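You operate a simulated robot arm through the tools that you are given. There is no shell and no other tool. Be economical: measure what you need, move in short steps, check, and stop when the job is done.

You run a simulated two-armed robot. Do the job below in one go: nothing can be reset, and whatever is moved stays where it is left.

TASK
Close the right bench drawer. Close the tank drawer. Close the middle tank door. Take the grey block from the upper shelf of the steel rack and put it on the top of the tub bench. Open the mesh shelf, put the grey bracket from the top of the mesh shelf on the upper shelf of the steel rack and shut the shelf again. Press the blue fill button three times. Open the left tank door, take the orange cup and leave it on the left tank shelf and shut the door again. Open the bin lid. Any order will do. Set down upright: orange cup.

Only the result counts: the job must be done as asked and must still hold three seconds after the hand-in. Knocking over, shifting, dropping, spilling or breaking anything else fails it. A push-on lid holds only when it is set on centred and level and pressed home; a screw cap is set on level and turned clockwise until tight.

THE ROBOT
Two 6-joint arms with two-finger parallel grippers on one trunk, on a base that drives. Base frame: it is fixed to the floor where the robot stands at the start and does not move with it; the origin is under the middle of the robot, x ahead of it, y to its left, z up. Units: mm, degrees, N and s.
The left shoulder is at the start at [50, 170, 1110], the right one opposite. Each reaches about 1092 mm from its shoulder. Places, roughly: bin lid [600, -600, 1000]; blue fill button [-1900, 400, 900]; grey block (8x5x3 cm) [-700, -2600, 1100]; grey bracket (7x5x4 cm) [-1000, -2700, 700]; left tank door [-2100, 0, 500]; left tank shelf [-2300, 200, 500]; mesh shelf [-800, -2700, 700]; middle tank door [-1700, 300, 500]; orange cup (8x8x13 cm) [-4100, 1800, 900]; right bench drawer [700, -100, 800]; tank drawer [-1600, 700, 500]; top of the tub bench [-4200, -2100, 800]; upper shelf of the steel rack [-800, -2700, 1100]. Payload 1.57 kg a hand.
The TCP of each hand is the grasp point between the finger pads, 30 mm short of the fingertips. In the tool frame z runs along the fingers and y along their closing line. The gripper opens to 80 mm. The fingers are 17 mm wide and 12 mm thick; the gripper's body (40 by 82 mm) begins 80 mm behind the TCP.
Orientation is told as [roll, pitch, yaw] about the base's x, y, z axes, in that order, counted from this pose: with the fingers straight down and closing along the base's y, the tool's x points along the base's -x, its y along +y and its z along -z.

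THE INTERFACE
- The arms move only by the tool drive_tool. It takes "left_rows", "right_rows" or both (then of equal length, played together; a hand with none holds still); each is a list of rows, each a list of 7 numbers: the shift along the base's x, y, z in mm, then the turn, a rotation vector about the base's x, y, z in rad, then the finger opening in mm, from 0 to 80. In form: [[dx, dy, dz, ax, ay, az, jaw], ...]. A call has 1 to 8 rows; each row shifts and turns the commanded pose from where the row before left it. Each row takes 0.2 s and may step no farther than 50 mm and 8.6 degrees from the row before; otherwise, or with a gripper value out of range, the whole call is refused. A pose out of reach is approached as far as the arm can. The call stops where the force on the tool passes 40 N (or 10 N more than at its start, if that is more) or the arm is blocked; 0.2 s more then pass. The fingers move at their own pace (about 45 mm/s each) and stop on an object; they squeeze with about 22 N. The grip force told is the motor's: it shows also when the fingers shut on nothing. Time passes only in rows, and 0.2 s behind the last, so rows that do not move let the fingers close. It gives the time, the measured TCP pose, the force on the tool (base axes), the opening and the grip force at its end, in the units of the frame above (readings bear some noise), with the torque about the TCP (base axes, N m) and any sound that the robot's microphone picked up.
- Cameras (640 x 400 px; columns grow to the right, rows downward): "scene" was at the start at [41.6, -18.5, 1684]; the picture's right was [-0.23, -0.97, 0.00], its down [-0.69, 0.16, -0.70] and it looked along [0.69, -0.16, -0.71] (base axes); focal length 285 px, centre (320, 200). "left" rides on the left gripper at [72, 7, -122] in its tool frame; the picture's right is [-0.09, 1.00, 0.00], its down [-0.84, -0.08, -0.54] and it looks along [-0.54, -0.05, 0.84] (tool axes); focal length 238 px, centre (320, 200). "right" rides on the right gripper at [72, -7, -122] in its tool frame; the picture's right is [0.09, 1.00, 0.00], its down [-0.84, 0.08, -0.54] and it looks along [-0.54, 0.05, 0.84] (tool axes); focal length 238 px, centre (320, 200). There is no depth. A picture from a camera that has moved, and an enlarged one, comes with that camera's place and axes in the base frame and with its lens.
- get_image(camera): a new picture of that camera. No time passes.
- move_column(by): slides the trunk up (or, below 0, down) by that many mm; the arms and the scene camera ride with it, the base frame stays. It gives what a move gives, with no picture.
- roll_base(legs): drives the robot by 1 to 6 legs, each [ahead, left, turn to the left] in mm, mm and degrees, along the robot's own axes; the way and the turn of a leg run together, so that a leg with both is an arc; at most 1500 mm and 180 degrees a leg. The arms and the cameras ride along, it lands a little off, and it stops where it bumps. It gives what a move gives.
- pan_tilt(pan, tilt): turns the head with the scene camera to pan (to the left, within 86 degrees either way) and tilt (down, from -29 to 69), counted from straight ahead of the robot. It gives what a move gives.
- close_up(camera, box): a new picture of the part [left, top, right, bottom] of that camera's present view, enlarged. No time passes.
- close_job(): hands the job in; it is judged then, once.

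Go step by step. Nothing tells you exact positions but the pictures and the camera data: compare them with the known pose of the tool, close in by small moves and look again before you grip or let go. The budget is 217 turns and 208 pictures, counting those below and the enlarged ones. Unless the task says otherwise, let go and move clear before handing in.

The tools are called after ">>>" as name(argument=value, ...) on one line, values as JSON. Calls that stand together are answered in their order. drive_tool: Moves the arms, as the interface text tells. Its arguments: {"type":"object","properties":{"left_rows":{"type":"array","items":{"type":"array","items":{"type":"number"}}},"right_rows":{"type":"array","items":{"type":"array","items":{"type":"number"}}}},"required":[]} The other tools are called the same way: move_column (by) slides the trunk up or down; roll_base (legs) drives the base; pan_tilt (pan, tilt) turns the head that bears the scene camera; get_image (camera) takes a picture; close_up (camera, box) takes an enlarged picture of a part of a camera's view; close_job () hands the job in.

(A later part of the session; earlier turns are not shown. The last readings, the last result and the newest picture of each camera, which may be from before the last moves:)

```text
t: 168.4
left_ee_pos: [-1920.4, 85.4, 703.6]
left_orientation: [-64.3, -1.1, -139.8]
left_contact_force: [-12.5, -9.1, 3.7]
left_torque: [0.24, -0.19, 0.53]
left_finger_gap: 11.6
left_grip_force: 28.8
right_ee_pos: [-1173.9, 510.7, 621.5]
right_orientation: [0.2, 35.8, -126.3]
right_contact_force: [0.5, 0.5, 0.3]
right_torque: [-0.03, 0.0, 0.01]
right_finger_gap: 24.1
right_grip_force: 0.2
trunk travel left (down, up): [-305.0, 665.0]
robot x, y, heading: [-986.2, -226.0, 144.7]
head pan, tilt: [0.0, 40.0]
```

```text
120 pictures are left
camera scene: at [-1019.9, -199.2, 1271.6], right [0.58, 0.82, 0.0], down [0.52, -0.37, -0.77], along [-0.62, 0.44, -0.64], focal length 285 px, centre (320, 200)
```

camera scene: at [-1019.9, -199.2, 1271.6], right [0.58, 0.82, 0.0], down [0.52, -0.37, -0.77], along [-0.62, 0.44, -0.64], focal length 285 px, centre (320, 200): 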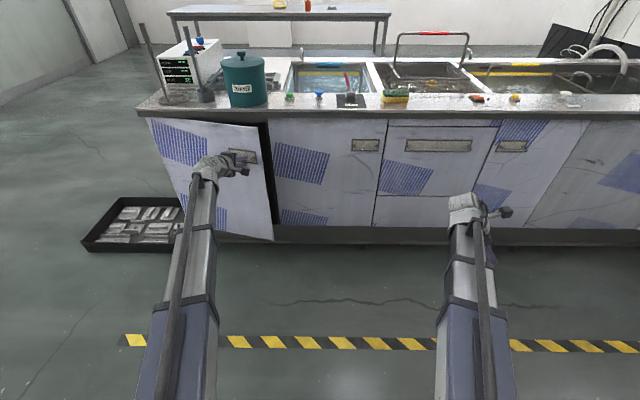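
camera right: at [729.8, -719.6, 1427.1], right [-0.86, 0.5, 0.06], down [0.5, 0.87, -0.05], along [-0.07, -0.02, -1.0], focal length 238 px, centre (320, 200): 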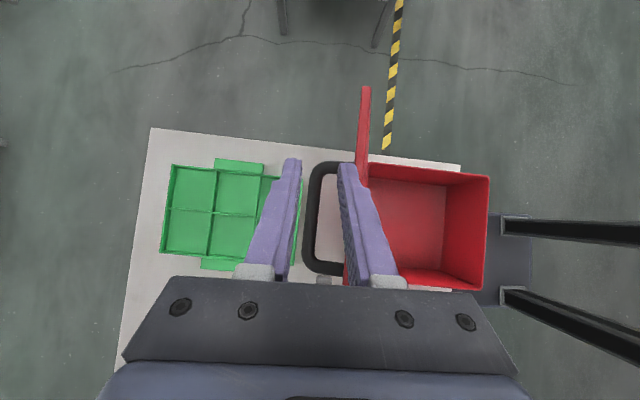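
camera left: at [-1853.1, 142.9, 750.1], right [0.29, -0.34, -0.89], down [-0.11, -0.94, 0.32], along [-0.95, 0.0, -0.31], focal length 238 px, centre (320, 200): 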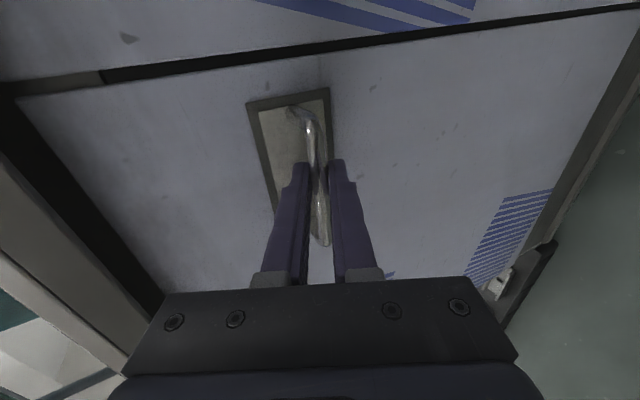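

>>> drive_tool(left_rows=[[16.8, -26.1, 0, 0, 0, -0.087, 0], [15, -27.2, 0, 0, 0, -0.087, 0], [13.5, -27.5, 0, 0, 0, -0.087, 0]])

>>> drive_tool(left_rows=[[11.7, -27.7, 0, 0, 0, -0.087, 0], [9.3, -28.7, 0, 0, 0, -0.087, 0], [6.8, -29.3, 0, 0, 0, -0.087, 0]])

>>> get_image(camera="scene")

```text
t: 169.2
left_ee_pos: [-1874.0, 6.4, 704.3]
left_orientation: [-64.3, -1.2, -154.6]
left_contact_force: [-11.0, -5.9, 3.9]
left_torque: [0.12, -0.16, 0.8]
left_finger_gap: 11.4
left_grip_force: 28.5
right_ee_pos: [-1173.1, 511.0, 622.4]
right_orientation: [0.1, 35.9, -126.3]
right_contact_force: [-0.4, 0.8, -0.3]
right_torque: [0.03, 0.02, -0.06]
right_finger_gap: 24.1
right_grip_force: 0.0
trunk travel left (down, up): [-305.0, 665.0]
robot x, y, heading: [-985.6, -222.6, 144.5]
head pan, tilt: [0.0, 40.0]
```

```text
t: 170.0
left_ee_pos: [-1846.4, -80.2, 703.7]
left_orientation: [-64.1, -1.1, -169.7]
left_contact_force: [-14.3, -3.6, 8.4]
left_torque: [0.13, -0.28, 0.65]
left_finger_gap: 11.7
left_grip_force: 29.6
right_ee_pos: [-1173.9, 511.5, 620.9]
right_orientation: [0.3, 35.8, -126.4]
right_contact_force: [0.5, -1.0, 0.5]
right_torque: [0.0, 0.02, -0.02]
right_finger_gap: 24.0
right_grip_force: 0.0
trunk travel left (down, up): [-305.0, 665.0]
robot x, y, heading: [-984.7, -223.0, 144.5]
head pan, tilt: [0.0, 40.0]
```

```text
119 pictures are left
camera scene: at [-1019.6, -198.7, 1271.6], right [0.58, 0.82, 0.0], down [0.52, -0.37, -0.77], along [-0.62, 0.44, -0.64], focal length 285 px, centre (320, 200)
```

scene: 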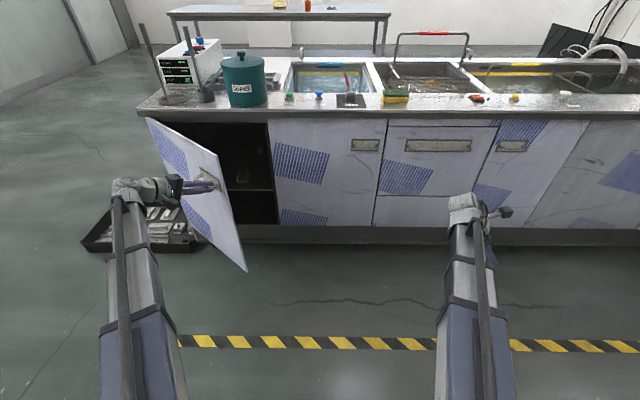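

>>> drive_tool(left_rows=[[4.2, -29.8, 0, 0, 0, -0.087, 0], [1.6, -30.1, 0, 0, 0, -0.087, 0], [-1, -30.1, 0, 0, 0, -0.087, 0], [-3.7, -29.9, 0, 0, 0, -0.087, 0]])

>>> drive_tool(left_rows=[[-6.3, -29.4, 0, 0, 0, -0.087, 0], [-8.7, -28.8, 0, 0, 0, -0.087, 0], [-11.2, -27.9, 0, 0, 0, -0.087, 0], [-13.7, -26.8, 0, 0, 0, -0.087, 0]])

>>> get_image(camera="scene")

```text
t: 171.0
left_ee_pos: [-1844.9, -198.9, 703.8]
left_orientation: [-64.1, -1.1, 170.0]
left_contact_force: [7.9, -2.4, -5.1]
left_torque: [-0.04, -0.17, 0.88]
left_finger_gap: 12.2
left_grip_force: 29.2
right_ee_pos: [-1172.5, 510.7, 621.1]
right_orientation: [0.3, 35.9, -126.3]
right_contact_force: [0.2, -0.3, 0.4]
right_torque: [-0.03, 0.0, -0.01]
right_finger_gap: 23.9
right_grip_force: 0.2
trunk travel left (down, up): [-305.0, 665.0]
robot x, y, heading: [-984.0, -224.0, 144.6]
head pan, tilt: [0.0, 40.0]
```

```text
t: 172.0
left_ee_pos: [-1874.8, -253.8, 702.2]
left_orientation: [-63.2, -2.2, 157.4]
left_contact_force: [12.7, -3.6, 10.4]
left_torque: [-0.03, -0.63, 0.02]
left_finger_gap: 13.2
left_grip_force: 29.6
left hand out of reach, approached as far as the arm can: row 3, 4
right_ee_pos: [-1171.6, 511.2, 622.2]
right_orientation: [0.1, 35.8, -126.3]
right_contact_force: [0.5, 0.2, 0.2]
right_torque: [-0.01, 0.05, -0.01]
right_finger_gap: 24.0
right_grip_force: 0.1
trunk travel left (down, up): [-305.0, 665.0]
robot x, y, heading: [-979.9, -223.8, 144.4]
head pan, tilt: [0.0, 40.0]
```

```text
118 pictures are left
camera scene: at [-1017.4, -198.6, 1271.9], right [0.58, 0.82, 0.0], down [0.52, -0.37, -0.77], along [-0.63, 0.44, -0.64], focal length 285 px, centre (320, 200)
```

scene: 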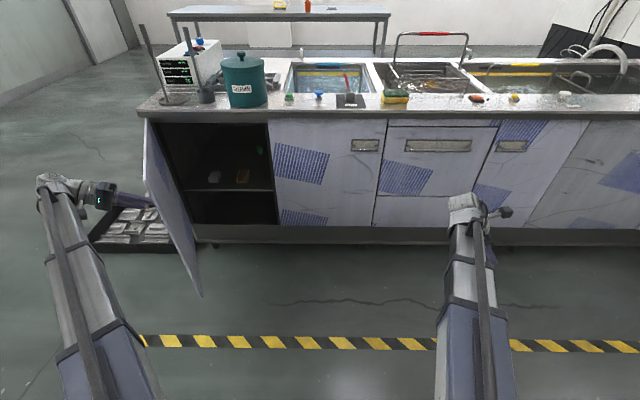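

The door is about 80° open, showing a shelf with two objects inside. I release the handle and withdraw the hand to the left by driving.

>>> drive_tool(left_rows=[[0, 0, 0, 0, 0, 0, 40], [0, 0, 0, 0, 0, 0, 50], [0, 0, 0, 0, 0, 0, 50]])

>>> roll_base(legs=[[0, 80, 0]])

>>> get_image(camera="scene")

>>> get_image(camera="left")

```text
t: 172.8
left_ee_pos: [-1876.0, -254.5, 699.4]
left_orientation: [-63.2, -2.1, 157.5]
left_contact_force: [-0.6, 1.1, 0.6]
left_torque: [0.01, -0.01, 0.0]
left_finger_gap: 49.8
left_grip_force: 0.0
right_ee_pos: [-1174.8, 510.5, 622.0]
right_orientation: [0.2, 35.9, -126.1]
right_contact_force: [0.0, 0.5, -1.0]
right_torque: [0.0, -0.01, 0.0]
right_finger_gap: 23.8
right_grip_force: 0.1
trunk travel left (down, up): [-305.0, 665.0]
robot x, y, heading: [-986.2, -219.3, 144.7]
head pan, tilt: [0.0, 40.0]
```

```text
t: 173.8
left_ee_pos: [-1921.8, -319.2, 701.5]
left_orientation: [-63.1, -2.1, 157.5]
left_contact_force: [0.1, -0.2, 0.0]
left_torque: [-0.05, 0.02, -0.01]
left_finger_gap: 50.0
left_grip_force: 0.1
right_ee_pos: [-1218.5, 446.3, 621.5]
right_orientation: [0.2, 35.9, -126.2]
right_contact_force: [-0.8, 0.0, 0.6]
right_torque: [0.0, 0.0, 0.01]
right_finger_gap: 23.7
right_grip_force: 0.0
trunk travel left (down, up): [-305.0, 665.0]
robot x, y, heading: [-1029.7, -285.9, 144.8]
head pan, tilt: [0.0, 40.0]
```

```text
117 pictures are left
camera scene: at [-1065.2, -263.1, 1271.6], right [0.58, 0.82, 0.0], down [0.52, -0.37, -0.77], along [-0.62, 0.44, -0.64], focal length 285 px, centre (320, 200)
```

scene: 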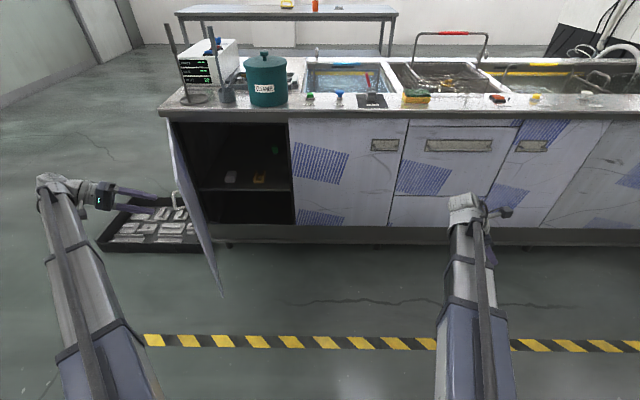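

```text
116 pictures are left
camera left: at [-1896.5, -451.4, 746.9], right [-0.29, -0.37, -0.88], down [-0.93, -0.1, 0.35], along [-0.21, 0.92, -0.32], focal length 238 px, centre (320, 200)
```

left: 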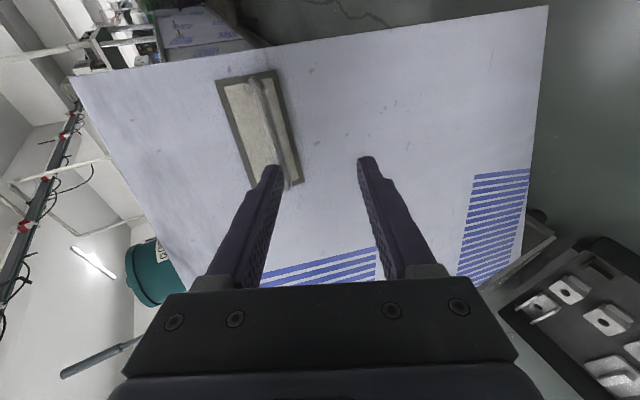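

The hand is free of the handle. Now I go for the cup: back away, straighten the left hand (fingers down), and raise the trunk before travelling.

>>> roll_base(legs=[[-300, 30, 0]])

>>> drive_tool(left_rows=[[0, 0, 0, -0.127, 0.0527, 0, 50], [0, 0, 0, -0.127, 0.0527, 0, 50], [0, 0, 0, -0.127, 0.0527, 0, 50], [0, 0, 0, -0.127, 0.0527, 0, 50], [0, 0, 0, -0.127, 0.0527, 0, 50], [0, 0, 0, -0.127, 0.0527, 0, 50], [0, 0, 0, -0.127, 0.0527, 0, 50], [0, 0, 0, -0.127, 0.0527, 0, 50]])

>>> move_column(by=400)

>>> drive_tool(left_rows=[[20, 30, 0, 0, 0, -0.11, 80], [20, 30, 0, 0, 0, -0.11, 80], [20, 30, 0, 0, 0, 0, 80], [20, 30, 0, 0, 0, 0, 80], [20, 30, 0, 0, 0, 0, 80], [20, 30, 0, 0, 0, 0, 80], [20, 30, 0, 0, 0, 0, 80], [20, 30, 0, 0, 0, 0, 80]])

>>> pan_tilt(pan=40, tilt=25)

>>> get_image(camera="scene")

```text
t: 175.9
left_ee_pos: [-1694.1, -513.7, 700.3]
left_orientation: [-63.0, -2.1, 157.2]
left_contact_force: [-0.2, 0.2, 0.3]
left_torque: [-0.04, 0.02, 0.02]
left_finger_gap: 50.1
left_grip_force: 0.1
right_ee_pos: [-986.1, 247.0, 622.0]
right_orientation: [0.2, 35.9, -126.6]
right_contact_force: [-0.1, -0.5, 1.2]
right_torque: [0.0, -0.02, 0.0]
right_finger_gap: 23.6
right_grip_force: 0.0
trunk travel left (down, up): [-305.0, 665.0]
robot x, y, heading: [-805.7, -491.2, 144.3]
head pan, tilt: [0.0, 40.0]
```

```text
t: 177.7
left_ee_pos: [-1693.2, -514.0, 580.5]
left_orientation: [0.1, -0.8, 155.4]
left_contact_force: [-0.1, -0.1, -0.4]
left_torque: [0.0, 0.01, -0.03]
left_finger_gap: 50.1
left_grip_force: 0.1
left hand out of reach, approached as far as the arm can: row 1, 2, 3, 4, 5, 6, 7
right_ee_pos: [-986.0, 246.1, 621.1]
right_orientation: [0.2, 35.9, -126.6]
right_contact_force: [0.0, -0.2, -0.1]
right_torque: [0.02, 0.03, 0.0]
right_finger_gap: 23.9
right_grip_force: 0.0
trunk travel left (down, up): [-305.0, 665.0]
robot x, y, heading: [-800.0, -487.3, 144.2]
head pan, tilt: [0.0, 40.0]
```

```text
t: 181.5
left_ee_pos: [-1692.3, -514.3, 979.4]
left_orientation: [0.0, -0.7, 155.4]
left_contact_force: [-0.2, 0.6, 0.1]
left_torque: [0.0, -0.01, -0.01]
left_finger_gap: 50.0
left_grip_force: 0.0
right_ee_pos: [-986.0, 246.4, 1021.9]
right_orientation: [0.2, 36.0, -126.6]
right_contact_force: [0.2, 0.2, -0.3]
right_torque: [0.0, 0.02, -0.02]
right_finger_gap: 23.7
right_grip_force: 0.1
trunk travel left (down, up): [-705.0, 265.0]
robot x, y, heading: [-801.1, -488.1, 144.2]
head pan, tilt: [0.0, 40.0]
```

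```text
t: 183.3
left_ee_pos: [-1532.5, -270.3, 980.1]
left_orientation: [0.0, -0.8, 142.9]
left_contact_force: [0.0, 0.8, 0.1]
left_torque: [-0.02, 0.03, 0.03]
left_finger_gap: 80.0
left_grip_force: 0.1
right_ee_pos: [-984.5, 246.9, 1022.2]
right_orientation: [0.2, 35.8, -126.7]
right_contact_force: [-1.1, 0.1, 0.6]
right_torque: [0.02, 0.02, -0.01]
right_finger_gap: 23.9
right_grip_force: 0.0
trunk travel left (down, up): [-705.0, 265.0]
robot x, y, heading: [-800.0, -489.5, 144.3]
head pan, tilt: [0.0, 40.0]
```

```text
t: 184.4
left_ee_pos: [-1531.3, -272.2, 980.6]
left_orientation: [0.0, -0.7, 142.8]
left_contact_force: [0.4, -0.4, 0.3]
left_torque: [0.0, -0.01, -0.03]
left_finger_gap: 80.1
left_grip_force: 0.2
right_ee_pos: [-985.7, 246.1, 1021.3]
right_orientation: [0.2, 36.0, -126.5]
right_contact_force: [0.8, 0.0, 0.3]
right_torque: [0.02, 0.0, -0.01]
right_finger_gap: 23.7
right_grip_force: 0.0
trunk travel left (down, up): [-705.0, 265.0]
robot x, y, heading: [-802.1, -491.5, 144.1]
head pan, tilt: [40.0, 25.0]
```

```text
115 pictures are left
camera scene: at [-858.7, -520.2, 1694.9], right [-0.07, 1.0, 0.0], down [0.42, 0.03, -0.91], along [-0.9, -0.07, -0.42], focal length 285 px, centre (320, 200)
```

scene: 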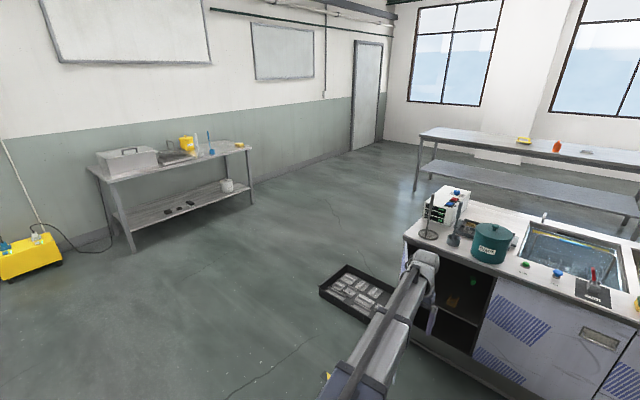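

The floor is free to the left of the tray; I drive around the tank's left end to the table with the orange cup.

>>> roll_base(legs=[[0, 900, 0], [0, 900, 0], [1300, 0, 0], [1300, 0, 0], [0, -1000, 0]])

>>> pan_tilt(pan=-20, tilt=30)

>>> get_image(camera="scene")

```text
t: 210.3
left_ee_pos: [-4109.4, 545.4, 980.4]
left_orientation: [0.1, -0.7, 142.8]
left_contact_force: [-0.5, 0.3, -0.2]
left_torque: [0.02, -0.01, 0.02]
left_finger_gap: 80.2
left_grip_force: 0.0
right_ee_pos: [-3561.4, 1063.3, 1021.3]
right_orientation: [0.2, 35.9, -126.7]
right_contact_force: [0.4, -0.5, -0.3]
right_torque: [-0.02, -0.01, 0.0]
right_finger_gap: 23.8
right_grip_force: 0.1
trunk travel left (down, up): [-705.0, 265.0]
robot x, y, heading: [-3376.4, 325.4, 144.0]
head pan, tilt: [40.0, 25.0]
```

```text
t: 211.6
left_ee_pos: [-4110.1, 544.3, 979.8]
left_orientation: [0.0, -0.7, 142.6]
left_contact_force: [0.1, 0.6, 0.7]
left_torque: [-0.01, -0.01, 0.0]
left_finger_gap: 80.0
left_grip_force: 0.1
right_ee_pos: [-3562.4, 1062.9, 1021.7]
right_orientation: [0.2, 35.9, -126.7]
right_contact_force: [0.1, -0.7, -0.4]
right_torque: [0.0, 0.02, 0.04]
right_finger_gap: 24.2
right_grip_force: 0.0
trunk travel left (down, up): [-705.0, 265.0]
robot x, y, heading: [-3382.9, 326.6, 144.1]
head pan, tilt: [-20.0, 30.0]
```

```text
114 pictures are left
camera scene: at [-3395.7, 377.2, 1686.9], right [0.83, 0.56, 0.0], down [0.28, -0.41, -0.87], along [-0.49, 0.72, -0.5], focal length 285 px, centre (320, 200)
```

scene: 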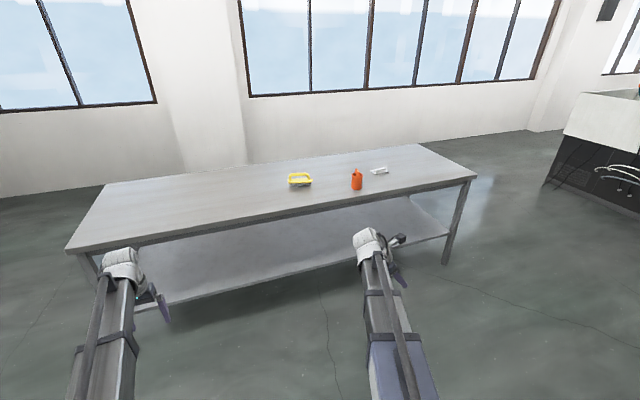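

The cup stands about 105 mm behind the table's near edge. I pitch the left hand forward for a side grasp and drive in front of it.

>>> drive_tool(left_rows=[[0, 0, 0, 0.0874, 0.1163, 0, 80], [0, 0, 0, 0.0874, 0.1163, 0, 80], [0, 0, 0, 0.0874, 0.1163, 0, 80], [0, 0, 0, 0.0874, 0.1163, 0, 80], [0, 0, 0, 0.0874, 0.1163, 0, 80], [0, 0, 0, 0.0874, 0.1163, 0, 80], [0, 0, 0, 0.0874, 0.1163, 0, 80], [0, 0, 0, 0.0874, 0.1163, 0, 80]])

>>> drive_tool(left_rows=[[0, 0, 0, 0.0874, 0.1163, 0, 80], [0, 0, 0, 0, 0, 0, 80]])

>>> roll_base(legs=[[0, -900, 0], [420, 0, 0]])

>>> move_column(by=-150)

>>> pan_tilt(pan=0, tilt=40)

>>> get_image(camera="scene")

>>> get_image(camera="left")

```text
t: 213.4
left_ee_pos: [-4108.6, 545.0, 1115.6]
left_orientation: [0.8, -67.4, 142.2]
left_contact_force: [-1.4, 0.0, -0.4]
left_torque: [0.02, 0.01, -0.02]
left_finger_gap: 80.0
left_grip_force: 0.0
left hand out of reach, approached as far as the arm can: row 2, 3, 4, 5, 6, 7, 8
right_ee_pos: [-3562.1, 1063.1, 1022.0]
right_orientation: [0.2, 35.9, -126.7]
right_contact_force: [-0.2, -0.4, -0.3]
right_torque: [-0.04, 0.04, 0.0]
right_finger_gap: 24.2
right_grip_force: 0.1
trunk travel left (down, up): [-705.0, 265.0]
robot x, y, heading: [-3382.4, 326.3, 144.2]
head pan, tilt: [-20.0, 30.0]
```

```text
t: 214.0
left_ee_pos: [-4110.3, 543.8, 1146.2]
left_orientation: [1.3, -75.8, 141.6]
left_contact_force: [0.3, 0.5, 0.4]
left_torque: [0.0, 0.02, 0.02]
left_finger_gap: 80.2
left_grip_force: 0.0
left hand out of reach, approached as far as the arm can: row 1
right_ee_pos: [-3563.0, 1063.4, 1021.0]
right_orientation: [0.2, 35.9, -126.7]
right_contact_force: [0.0, 0.0, -0.1]
right_torque: [0.01, 0.0, -0.01]
right_finger_gap: 23.8
right_grip_force: 0.0
trunk travel left (down, up): [-705.0, 265.0]
robot x, y, heading: [-3380.2, 328.3, 144.0]
head pan, tilt: [-20.0, 30.0]
```

```text
t: 220.9
left_ee_pos: [-3933.4, 1513.6, 1144.6]
left_orientation: [1.1, -75.6, 142.4]
left_contact_force: [-0.8, 0.0, -0.4]
left_torque: [-0.01, -0.01, 0.02]
left_finger_gap: 80.0
left_grip_force: 0.0
right_ee_pos: [-3392.2, 2038.4, 1021.0]
right_orientation: [0.4, 35.9, -126.0]
right_contact_force: [-0.4, -0.2, -0.7]
right_torque: [0.0, -0.04, 0.01]
right_finger_gap: 23.9
right_grip_force: 0.0
trunk travel left (down, up): [-705.0, 265.0]
robot x, y, heading: [-3200.9, 1300.4, 145.0]
head pan, tilt: [-20.0, 30.0]
```

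```text
t: 222.7
left_ee_pos: [-3932.1, 1513.4, 995.3]
left_orientation: [1.2, -75.6, 142.3]
left_contact_force: [-0.4, 0.0, 0.7]
left_torque: [-0.01, 0.01, -0.01]
left_finger_gap: 79.8
left_grip_force: 0.0
right_ee_pos: [-3392.2, 2037.6, 871.6]
right_orientation: [0.2, 35.9, -126.2]
right_contact_force: [0.6, 0.1, 0.1]
right_torque: [0.03, 0.0, 0.03]
right_finger_gap: 24.0
right_grip_force: 0.0
trunk travel left (down, up): [-555.0, 415.0]
robot x, y, heading: [-3200.6, 1304.9, 144.6]
head pan, tilt: [-20.0, 30.0]
```

```text
t: 223.5
left_ee_pos: [-3933.8, 1513.2, 995.7]
left_orientation: [1.2, -75.6, 142.4]
left_contact_force: [-0.4, 0.0, -0.5]
left_torque: [0.02, 0.0, -0.01]
left_finger_gap: 80.1
left_grip_force: 0.1
right_ee_pos: [-3391.3, 2036.6, 872.1]
right_orientation: [0.1, 35.9, -126.0]
right_contact_force: [1.2, -0.6, -0.4]
right_torque: [0.02, -0.02, -0.02]
right_finger_gap: 23.9
right_grip_force: 0.0
trunk travel left (down, up): [-555.0, 415.0]
robot x, y, heading: [-3199.8, 1300.5, 145.0]
head pan, tilt: [0.0, 40.0]
```

```text
113 pictures are left
camera scene: at [-3235.0, 1328.4, 1521.6], right [0.58, 0.82, 0.0], down [0.53, -0.37, -0.77], along [-0.63, 0.44, -0.64], focal length 285 px, centre (320, 200)
```

scene: 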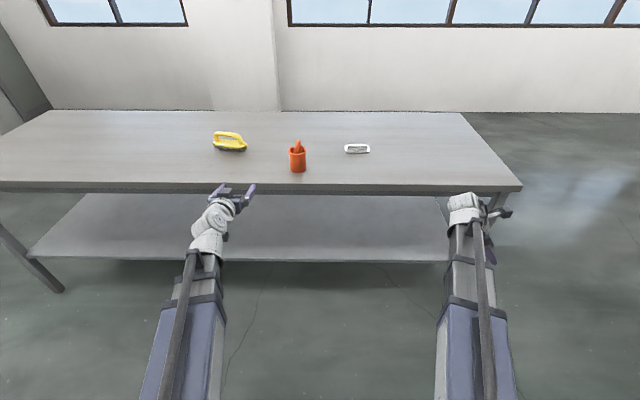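

```text
112 pictures are left
camera left: at [-3827.7, 1425.6, 955.9], right [-0.61, -0.79, 0.09], down [0.3, -0.12, 0.94], along [-0.73, 0.6, 0.31], focal length 238 px, centre (320, 200)
```

left: 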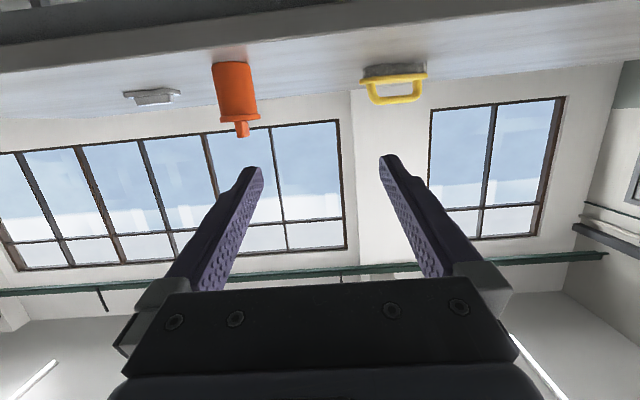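

>>> close_up(camera="scene", box=[250, 120, 350, 190])

>>> close_up(camera="left", box=[180, 40, 300, 150])

```text
5.71 times, centred on (300, 155) of scene
camera zoom: at [-3235.0, 1328.4, 1521.6], right [0.58, 0.82, 0.0], down [0.53, -0.37, -0.77], along [-0.63, 0.44, -0.64], focal length 1630 px, centre (434, 457)
```

zoom: 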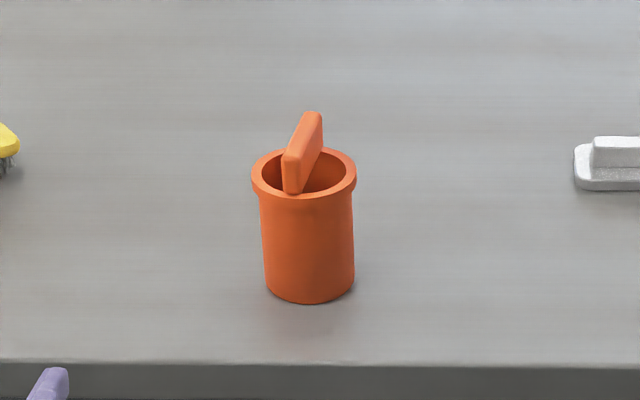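

```text
3.64 times, centred on (240, 95) of left
camera zoom: at [-3827.7, 1425.6, 955.9], right [-0.61, -0.79, 0.09], down [0.3, -0.12, 0.94], along [-0.73, 0.6, 0.31], focal length 867 px, centre (611, 582)
```

zoom: 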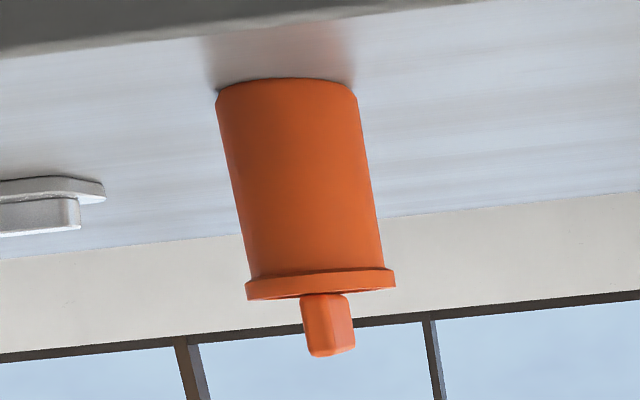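

It's a rimmed cup (~60 mm body, 97 mm tall) with an upright tab, standing at about (−4104, 1823), table top z≈848. I move the open fingers in front of it and lower for a side grasp.

>>> drive_tool(left_rows=[[-14, 40.5, 0, 0, 0, 0, 80], [-14, 40.5, 0, 0, 0, 0, 80], [-14, 40.5, 0, 0, 0, 0, 80], [-14, 40.5, 0, 0, 0, 0, 80], [-14, 40.5, 0, 0, 0, 0, 80], [-14, 40.5, 0, 0, 0, 0, 80]])

>>> move_column(by=-93)

>>> get_image(camera="left")

>>> close_up(camera="scene", box=[200, 80, 400, 240])

```text
t: 224.9
left_ee_pos: [-4014.4, 1757.7, 995.7]
left_orientation: [1.4, -75.6, 142.2]
left_contact_force: [0.5, -0.3, -0.4]
left_torque: [0.01, 0.0, 0.0]
left_finger_gap: 80.2
left_grip_force: 0.0
right_ee_pos: [-3392.0, 2037.1, 871.0]
right_orientation: [0.2, 35.9, -126.0]
right_contact_force: [0.4, -0.2, 0.3]
right_torque: [-0.03, -0.03, 0.01]
right_finger_gap: 24.1
right_grip_force: 0.0
trunk travel left (down, up): [-555.0, 415.0]
robot x, y, heading: [-3198.6, 1302.6, 144.9]
head pan, tilt: [0.0, 40.0]
```

```text
t: 226.2
left_ee_pos: [-4016.0, 1756.6, 902.3]
left_orientation: [1.3, -75.6, 142.4]
left_contact_force: [-0.6, -0.1, 0.0]
left_torque: [-0.01, 0.0, 0.03]
left_finger_gap: 80.1
left_grip_force: 0.1
right_ee_pos: [-3392.4, 2037.2, 779.4]
right_orientation: [0.3, 35.9, -126.2]
right_contact_force: [-0.2, -0.2, -0.2]
right_torque: [-0.03, 0.02, -0.01]
right_finger_gap: 24.1
right_grip_force: 0.1
trunk travel left (down, up): [-462.0, 508.0]
robot x, y, heading: [-3200.8, 1301.5, 144.7]
head pan, tilt: [0.0, 40.0]
```

```text
109 pictures are left
camera left: at [-3910.2, 1669.1, 863.0], right [-0.61, -0.79, 0.09], down [0.3, -0.12, 0.94], along [-0.73, 0.6, 0.31], focal length 238 px, centre (320, 200)
```

left: 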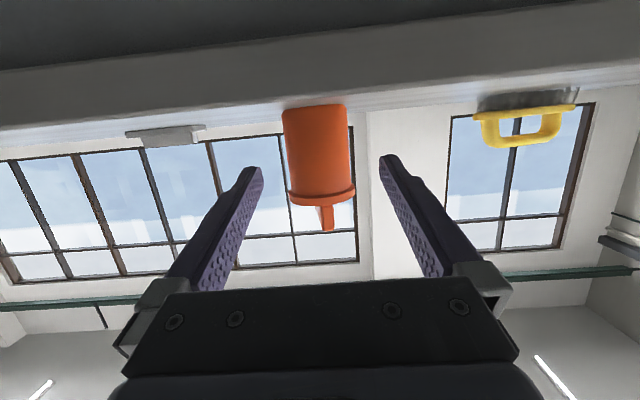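

```text
2.50 times, centred on (300, 160) of scene
camera zoom: at [-3234.9, 1328.3, 1428.6], right [0.58, 0.82, 0.0], down [0.53, -0.37, -0.77], along [-0.63, 0.44, -0.64], focal length 713 px, centre (370, 300)
```

zoom: 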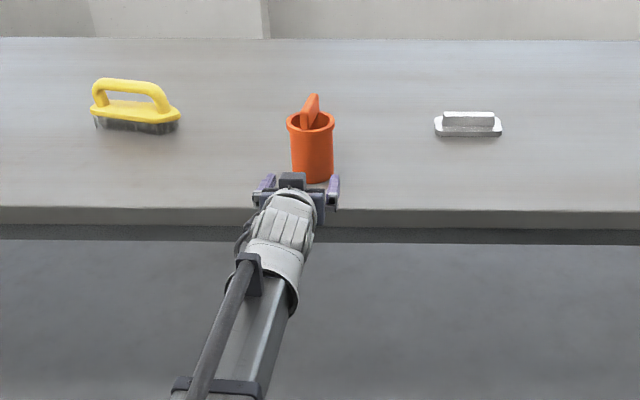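

The cup is centred between the fingers. I raise slightly, then advance straight and check before closing.

>>> move_column(by=8)

>>> drive_tool(left_rows=[[-22, 16.7, 0, 0, 0, 0, 80], [-22, 16.7, 0, 0, 0, 0, 80], [-18, 13.7, 0, 0, 0, 0, 80], [-14, 10.7, 0, 0, 0, 0, 80]])

>>> get_image(camera="left")

```text
t: 226.7
left_ee_pos: [-4014.7, 1756.6, 909.4]
left_orientation: [1.2, -75.7, 142.3]
left_contact_force: [-0.6, -0.8, -0.3]
left_torque: [0.01, -0.02, 0.0]
left_finger_gap: 79.8
left_grip_force: 0.0
right_ee_pos: [-3390.8, 2035.7, 787.0]
right_orientation: [0.2, 35.9, -126.0]
right_contact_force: [0.3, -0.1, 0.6]
right_torque: [0.0, 0.0, 0.01]
right_finger_gap: 24.1
right_grip_force: 0.1
trunk travel left (down, up): [-470.0, 500.0]
robot x, y, heading: [-3203.8, 1299.1, 144.9]
head pan, tilt: [0.0, 40.0]
```

```text
t: 227.7
left_ee_pos: [-4090.6, 1814.6, 909.1]
left_orientation: [1.3, -75.5, 142.3]
left_contact_force: [0.0, 0.0, -0.9]
left_torque: [-0.04, -0.01, 0.0]
left_finger_gap: 80.2
left_grip_force: 0.1
right_ee_pos: [-3391.6, 2037.2, 785.7]
right_orientation: [0.2, 35.8, -126.0]
right_contact_force: [0.7, 0.2, -1.0]
right_torque: [0.0, 0.02, 0.01]
right_finger_gap: 23.8
right_grip_force: 0.1
trunk travel left (down, up): [-470.0, 500.0]
robot x, y, heading: [-3199.9, 1304.6, 145.0]
head pan, tilt: [0.0, 40.0]
```

```text
107 pictures are left
camera left: at [-3985.7, 1726.6, 870.6], right [-0.61, -0.79, 0.09], down [0.3, -0.12, 0.95], along [-0.73, 0.61, 0.31], focal length 238 px, centre (320, 200)
```

left: 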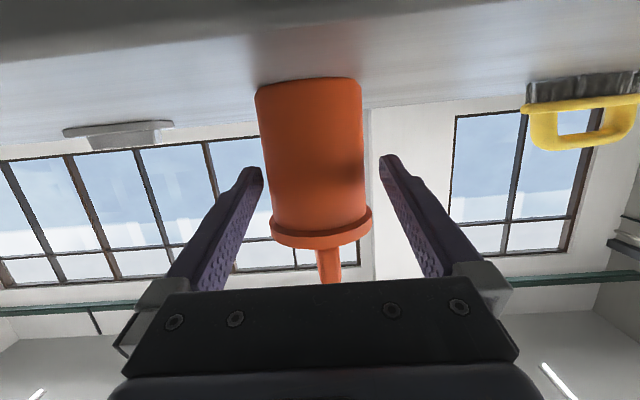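

>>> drive_tool(left_rows=[[3, 4, 0, 0, 0, 0, 80], [0, 0, 0, 0, 0, 0, 66], [0, 0, 0, 0, 0, 0, 50], [0, 0, 0, 0, 0, 0, 40], [0, 0, 0, 0, 0, 0, 40]])

>>> get_image(camera="left")

```text
t: 228.9
left_ee_pos: [-4087.5, 1817.0, 911.0]
left_orientation: [1.1, -75.6, 142.4]
left_contact_force: [-0.1, -0.3, 1.6]
left_torque: [0.06, 0.0, 0.01]
left_finger_gap: 64.3
left_grip_force: 22.1
right_ee_pos: [-3391.3, 2037.6, 787.3]
right_orientation: [0.2, 35.8, -126.1]
right_contact_force: [0.7, 0.6, 1.1]
right_torque: [-0.01, -0.02, -0.02]
right_finger_gap: 24.0
right_grip_force: 0.0
trunk travel left (down, up): [-470.0, 500.0]
robot x, y, heading: [-3198.4, 1300.2, 144.6]
head pan, tilt: [0.0, 40.0]
```

```text
106 pictures are left
camera left: at [-3982.5, 1730.9, 870.9], right [-0.61, -0.79, 0.09], down [0.3, -0.12, 0.95], along [-0.73, 0.6, 0.31], focal length 238 px, centre (320, 200)
```

left: 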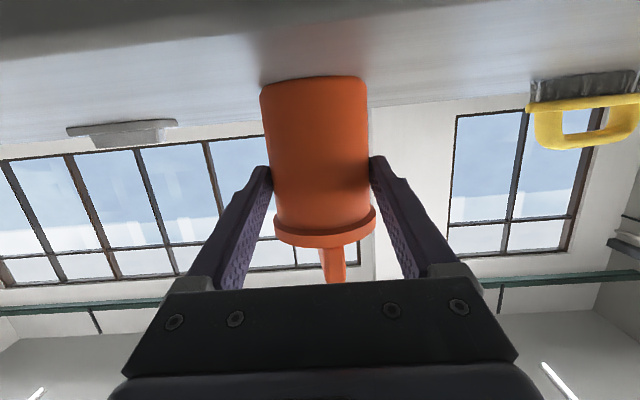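

>>> move_column(by=40)

>>> get_image(camera="left")

```text
t: 229.8
left_ee_pos: [-4086.5, 1818.5, 949.7]
left_orientation: [1.2, -75.5, 142.4]
left_contact_force: [-0.2, -0.1, -2.1]
left_torque: [0.03, -0.01, 0.02]
left_finger_gap: 64.2
left_grip_force: 22.3
right_ee_pos: [-3391.9, 2038.1, 826.2]
right_orientation: [0.2, 35.9, -126.0]
right_contact_force: [-0.4, -0.8, 0.3]
right_torque: [0.01, -0.02, -0.03]
right_finger_gap: 23.9
right_grip_force: 0.1
trunk travel left (down, up): [-510.0, 460.0]
robot x, y, heading: [-3201.6, 1303.4, 145.0]
head pan, tilt: [0.0, 40.0]
```

```text
105 pictures are left
camera left: at [-3982.7, 1730.9, 910.6], right [-0.61, -0.79, 0.09], down [0.3, -0.12, 0.95], along [-0.73, 0.6, 0.31], focal length 238 px, centre (320, 200)
```

left: 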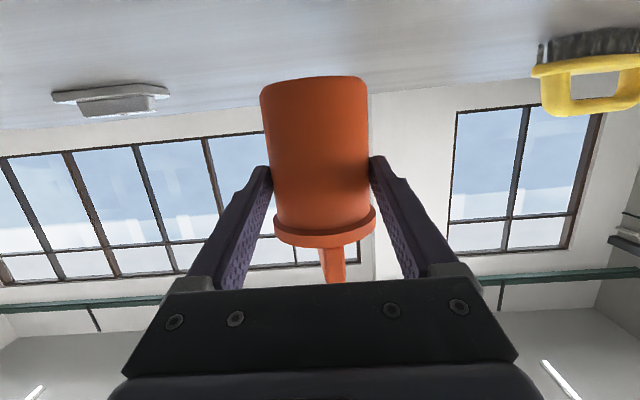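

The cup is lifted and steady. I drive back around to the front of the tank.

>>> roll_base(legs=[[-420, 0, 0], [0, 960, 0], [0, 960, 0], [-1280, 0, 0], [-1280, 0, 0], [0, -850, 0]])

>>> pan_tilt(pan=-20, tilt=35)

>>> get_image(camera="scene")

```text
t: 257.8
left_ee_pos: [-2291.4, -821.1, 949.9]
left_orientation: [1.3, -75.4, 139.8]
left_contact_force: [0.2, -0.1, -1.2]
left_torque: [-0.01, -0.03, 0.04]
left_finger_gap: 63.0
left_grip_force: 21.8
right_ee_pos: [-1587.3, -634.5, 825.3]
right_orientation: [0.2, 35.9, -128.6]
right_contact_force: [-1.0, 0.2, 0.4]
right_torque: [-0.01, 0.0, 0.0]
right_finger_gap: 24.0
right_grip_force: 0.1
trunk travel left (down, up): [-510.0, 460.0]
robot x, y, heading: [-1427.0, -1373.4, 142.0]
head pan, tilt: [0.0, 40.0]
```

```text
t: 258.6
left_ee_pos: [-2292.4, -822.0, 950.4]
left_orientation: [1.2, -75.5, 139.9]
left_contact_force: [0.5, 0.8, -1.4]
left_torque: [-0.03, -0.01, 0.01]
left_finger_gap: 62.6
left_grip_force: 22.3
right_ee_pos: [-1585.1, -633.2, 826.6]
right_orientation: [0.2, 35.9, -128.5]
right_contact_force: [0.1, 0.7, 0.5]
right_torque: [0.01, -0.01, 0.03]
right_finger_gap: 23.8
right_grip_force: 0.0
trunk travel left (down, up): [-510.0, 460.0]
robot x, y, heading: [-1426.3, -1381.5, 142.2]
head pan, tilt: [-20.0, 35.0]
```

```text
104 pictures are left
camera scene: at [-1440.8, -1325.5, 1484.1], right [0.84, 0.54, 0.0], down [0.31, -0.48, -0.82], along [-0.44, 0.69, -0.57], focal length 285 px, centre (320, 200)
```

scene: 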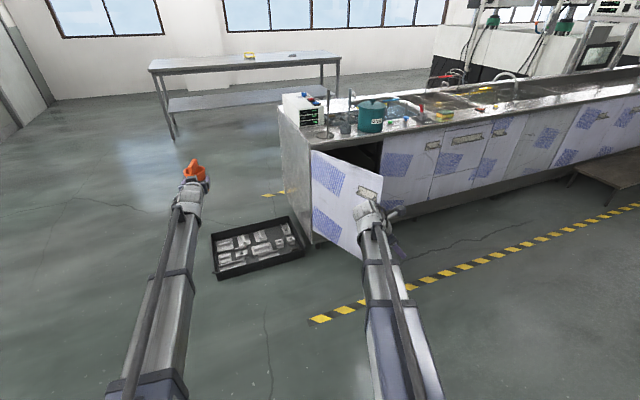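

>>> get_image(camera="left")

>>> roll_base(legs=[[0, 0, 2.8], [-50, -900, 0]])

>>> pan_tilt(pan=10, tilt=40)

>>> get_image(camera="scene")

```text
103 pictures are left
camera left: at [-2190.1, -913.4, 910.7], right [-0.64, -0.76, 0.09], down [0.3, -0.13, 0.95], along [-0.71, 0.64, 0.31], focal length 238 px, centre (320, 200)
```

left: 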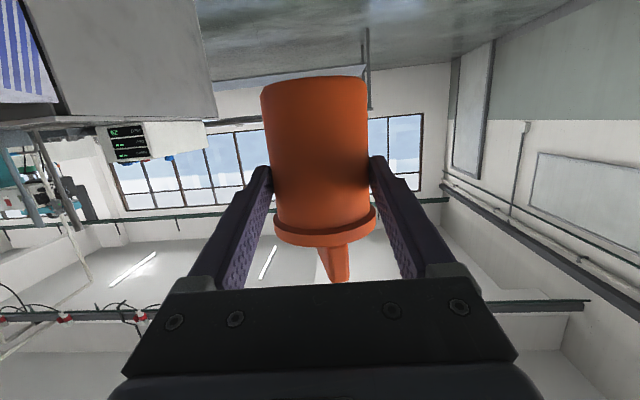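

```text
t: 263.7
left_ee_pos: [-1756.3, -151.3, 950.6]
left_orientation: [1.3, -75.5, 142.0]
left_contact_force: [-0.4, 0.4, -1.8]
left_torque: [-0.02, -0.03, -0.03]
left_finger_gap: 62.4
left_grip_force: 21.8
right_ee_pos: [-1057.0, 63.4, 827.2]
right_orientation: [0.3, 35.9, -126.4]
right_contact_force: [0.2, 0.2, 0.1]
right_torque: [0.01, 0.0, 0.03]
right_finger_gap: 24.3
right_grip_force: 0.1
trunk travel left (down, up): [-510.0, 460.0]
robot x, y, heading: [-872.2, -674.9, 144.6]
head pan, tilt: [-20.0, 35.0]
```

```text
t: 264.7
left_ee_pos: [-1756.3, -152.6, 950.5]
left_orientation: [1.1, -75.5, 142.1]
left_contact_force: [0.2, -0.8, -0.7]
left_torque: [-0.02, -0.03, -0.01]
left_finger_gap: 62.8
left_grip_force: 22.7
right_ee_pos: [-1058.2, 63.4, 826.9]
right_orientation: [0.2, 35.9, -126.3]
right_contact_force: [-0.3, 0.3, -0.6]
right_torque: [0.03, 0.02, 0.0]
right_finger_gap: 24.0
right_grip_force: 0.1
trunk travel left (down, up): [-510.0, 460.0]
robot x, y, heading: [-873.9, -670.1, 144.5]
head pan, tilt: [10.0, 40.0]
```

```text
102 pictures are left
camera scene: at [-913.6, -659.6, 1476.6], right [0.43, 0.9, 0.0], down [0.58, -0.28, -0.77], along [-0.69, 0.33, -0.64], focal length 285 px, centre (320, 200)
```

scene: 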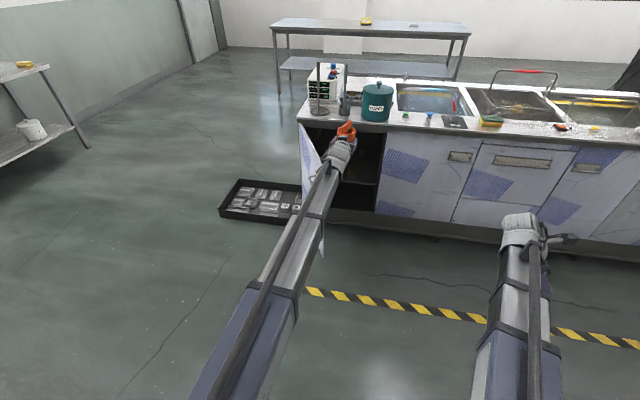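

>>> move_column(by=-340)

>>> pan_tilt(pan=4, tilt=28)

>>> get_image(camera="scene")

>>> get_image(camera="left")

```text
t: 268.0
left_ee_pos: [-1755.1, -151.6, 610.1]
left_orientation: [1.3, -75.7, 142.0]
left_contact_force: [0.5, -0.2, -0.6]
left_torque: [-0.05, -0.01, 0.0]
left_finger_gap: 62.7
left_grip_force: 21.7
right_ee_pos: [-1057.3, 63.2, 488.1]
right_orientation: [0.2, 35.8, -126.3]
right_contact_force: [-0.2, -0.2, 1.1]
right_torque: [-0.01, -0.02, 0.03]
right_finger_gap: 24.1
right_grip_force: 0.1
trunk travel left (down, up): [-170.0, 800.0]
robot x, y, heading: [-868.0, -672.1, 144.5]
head pan, tilt: [10.0, 40.0]
```

```text
t: 268.8
left_ee_pos: [-1755.2, -151.4, 609.0]
left_orientation: [1.2, -75.4, 142.0]
left_contact_force: [0.3, -0.1, -0.4]
left_torque: [-0.01, -0.03, 0.03]
left_finger_gap: 62.3
left_grip_force: 22.0
right_ee_pos: [-1058.3, 63.3, 486.2]
right_orientation: [0.2, 35.7, -126.4]
right_contact_force: [-0.3, -0.6, 0.8]
right_torque: [-0.02, 0.01, -0.04]
right_finger_gap: 24.0
right_grip_force: 0.1
trunk travel left (down, up): [-170.0, 800.0]
robot x, y, heading: [-870.5, -675.1, 144.7]
head pan, tilt: [4.0, 28.0]
```

```text
101 pictures are left
camera scene: at [-914.6, -648.7, 1155.0], right [0.52, 0.85, 0.0], down [0.4, -0.25, -0.88], along [-0.75, 0.46, -0.47], focal length 285 px, centre (320, 200)
```

scene: 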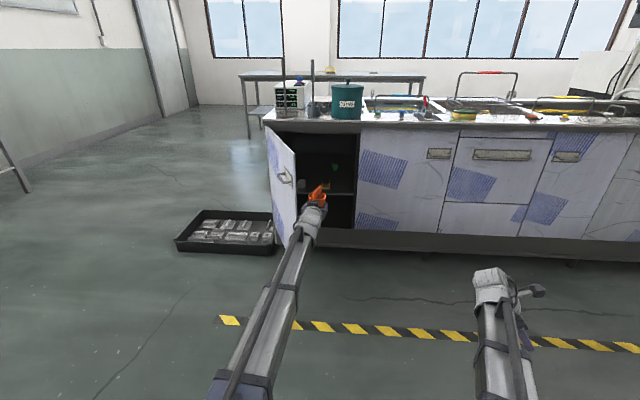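

```text
100 pictures are left
camera left: at [-1650.9, -239.7, 570.7], right [-0.61, -0.78, 0.09], down [0.3, -0.12, 0.95], along [-0.73, 0.61, 0.31], focal length 238 px, centre (320, 200)
```

left: 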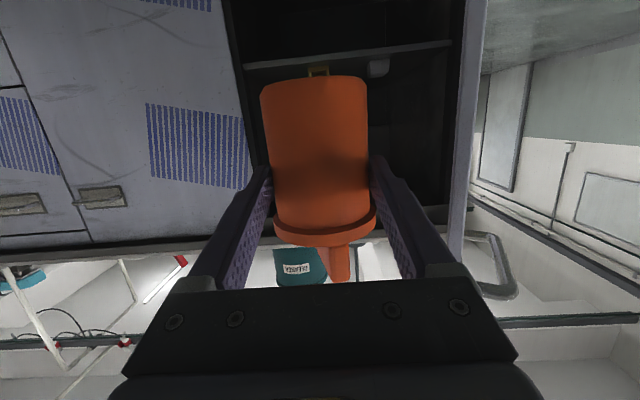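

>>> close_up(camera="left", box=[220, 20, 480, 120])

>>> close_up(camera="scene", box=[260, 110, 380, 240])

```text
2.46 times, centred on (350, 70) of left
camera zoom: at [-1650.9, -239.7, 570.7], right [-0.61, -0.78, 0.09], down [0.3, -0.12, 0.95], along [-0.73, 0.61, 0.31], focal length 587 px, centre (246, 520)
```

zoom: 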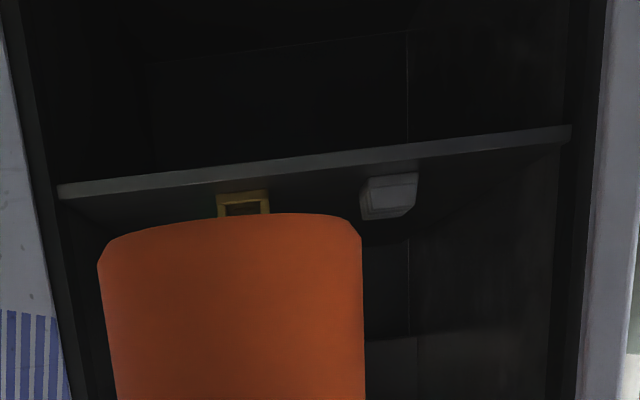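

```text
3.08 times, centred on (320, 175) of scene
camera zoom: at [-914.6, -648.7, 1155.0], right [0.52, 0.85, 0.0], down [0.4, -0.25, -0.88], along [-0.75, 0.46, -0.47], focal length 878 px, centre (320, 277)
```

zoom: 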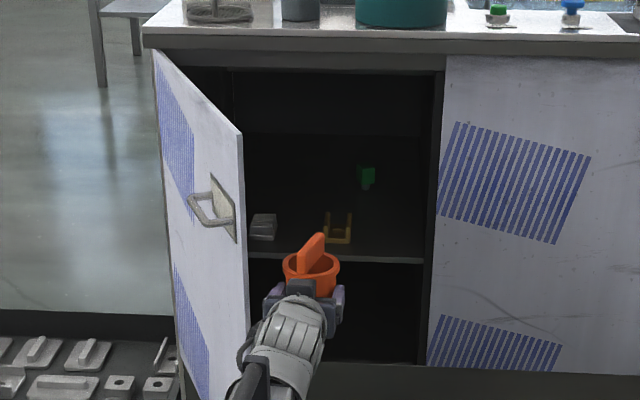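

Inside: a white block and a yellow bracket near the shelf's front, a green part further back; the free spot is at the right end. I align the cup with that gap and drive forward in stages.

>>> drive_tool(left_rows=[[0, 0, 0, 0, 0, 0.06, 40], [0, 0, 0, 0, 0, 0, 40]])

>>> roll_base(legs=[[0, -105, 0], [270, 0, 0]])

>>> get_image(camera="left")

>>> get_image(camera="scene")

```text
t: 269.4
left_ee_pos: [-1755.4, -151.2, 610.3]
left_orientation: [1.2, -75.6, 145.5]
left_contact_force: [0.6, -0.9, -0.3]
left_torque: [0.01, -0.05, 0.0]
left_finger_gap: 62.4
left_grip_force: 22.3
right_ee_pos: [-1057.9, 63.2, 487.5]
right_orientation: [0.2, 35.9, -126.5]
right_contact_force: [0.7, -0.2, 0.1]
right_torque: [-0.03, 0.0, -0.02]
right_finger_gap: 24.1
right_grip_force: 0.0
trunk travel left (down, up): [-170.0, 800.0]
robot x, y, heading: [-869.5, -675.4, 144.5]
head pan, tilt: [4.0, 28.0]
```

```text
t: 272.0
left_ee_pos: [-1911.3, 93.1, 610.2]
left_orientation: [1.2, -75.7, 145.4]
left_contact_force: [-0.3, 0.0, -1.0]
left_torque: [0.0, -0.04, 0.0]
left_finger_gap: 62.6
left_grip_force: 21.7
right_ee_pos: [-1212.9, 306.7, 487.3]
right_orientation: [0.2, 35.9, -126.6]
right_contact_force: [0.6, -0.3, 0.5]
right_torque: [-0.01, 0.0, 0.01]
right_finger_gap: 23.8
right_grip_force: 0.1
trunk travel left (down, up): [-170.0, 800.0]
robot x, y, heading: [-1028.0, -427.4, 144.4]
head pan, tilt: [4.0, 28.0]
```

```text
97 pictures are left
camera left: at [-1801.7, 11.0, 570.8], right [-0.57, -0.82, 0.09], down [0.31, -0.11, 0.95], along [-0.76, 0.57, 0.31], focal length 238 px, centre (320, 200)
```

left: 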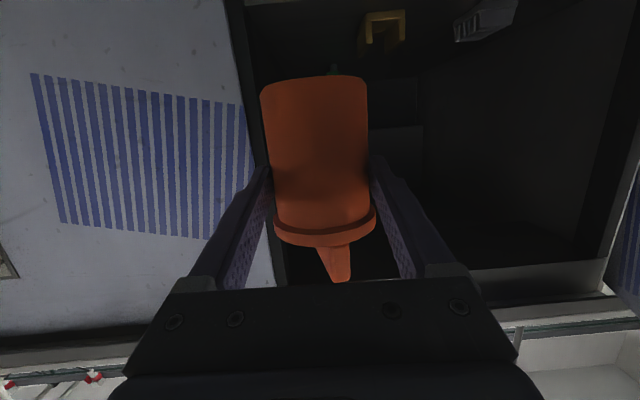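

```text
96 pictures are left
camera scene: at [-1070.9, -404.9, 1155.1], right [0.52, 0.85, 0.0], down [0.4, -0.25, -0.88], along [-0.75, 0.46, -0.47], focal length 285 px, centre (320, 200)
```

scene: 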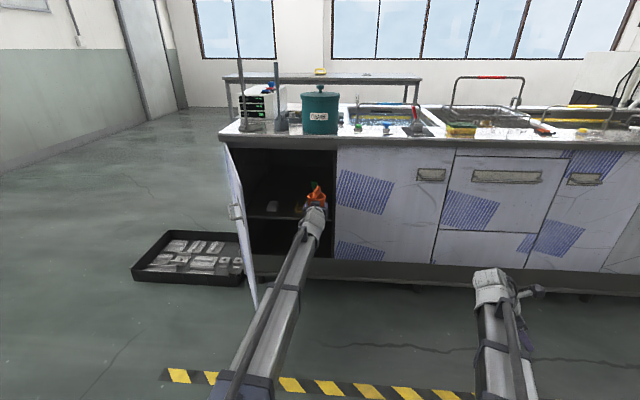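

>>> drive_tool(left_rows=[[-5.7, -8.2, 0, 0, 0, 0, 40], [0, 0, 0, 0, 0, 0, 40]])

>>> roll_base(legs=[[110, 0, 0]])

>>> get_image(camera="left")

>>> close_up(camera="scene", box=[220, 120, 360, 240])

```text
t: 272.6
left_ee_pos: [-1917.2, 84.9, 610.2]
left_orientation: [1.3, -75.6, 145.3]
left_contact_force: [0.2, 0.3, -0.9]
left_torque: [-0.02, -0.04, 0.01]
left_finger_gap: 62.5
left_grip_force: 22.2
right_ee_pos: [-1213.0, 308.2, 486.5]
right_orientation: [0.3, 35.9, -126.5]
right_contact_force: [-0.5, 0.5, 0.2]
right_torque: [-0.01, 0.01, -0.02]
right_finger_gap: 23.9
right_grip_force: 0.1
trunk travel left (down, up): [-170.0, 800.0]
robot x, y, heading: [-1025.7, -430.9, 144.7]
head pan, tilt: [4.0, 28.0]
```

```text
t: 273.8
left_ee_pos: [-2008.2, 150.1, 610.5]
left_orientation: [1.2, -75.5, 145.4]
left_contact_force: [-0.2, 1.2, -1.4]
left_torque: [-0.03, 0.01, -0.01]
left_finger_gap: 62.4
left_grip_force: 21.9
right_ee_pos: [-1304.9, 371.2, 486.7]
right_orientation: [0.1, 35.9, -126.3]
right_contact_force: [-0.3, -0.5, -0.7]
right_torque: [0.03, 0.01, -0.02]
right_finger_gap: 23.9
right_grip_force: 0.0
trunk travel left (down, up): [-170.0, 800.0]
robot x, y, heading: [-1117.1, -364.1, 144.6]
head pan, tilt: [4.0, 28.0]
```

```text
95 pictures are left
camera left: at [-1898.3, 67.1, 570.8], right [-0.57, -0.82, 0.09], down [0.31, -0.11, 0.94], along [-0.76, 0.57, 0.31], focal length 238 px, centre (320, 200)
```

left: 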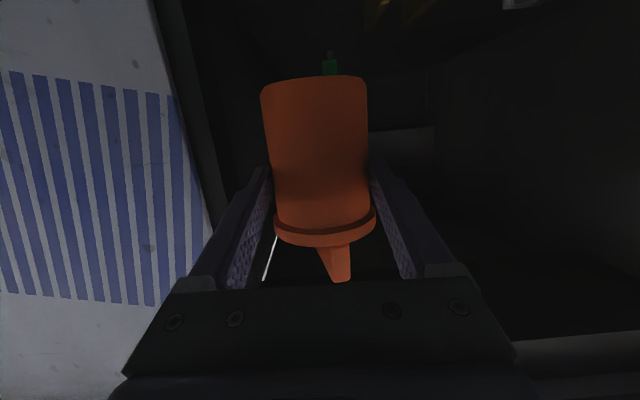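

```text
3.33 times, centred on (290, 180) of scene
camera zoom: at [-1161.7, -340.0, 1155.1], right [0.52, 0.85, 0.0], down [0.4, -0.25, -0.88], along [-0.75, 0.46, -0.47], focal length 951 px, centre (420, 267)
```

zoom: 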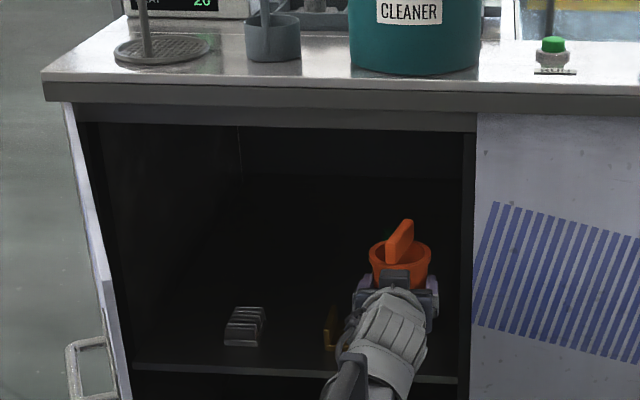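

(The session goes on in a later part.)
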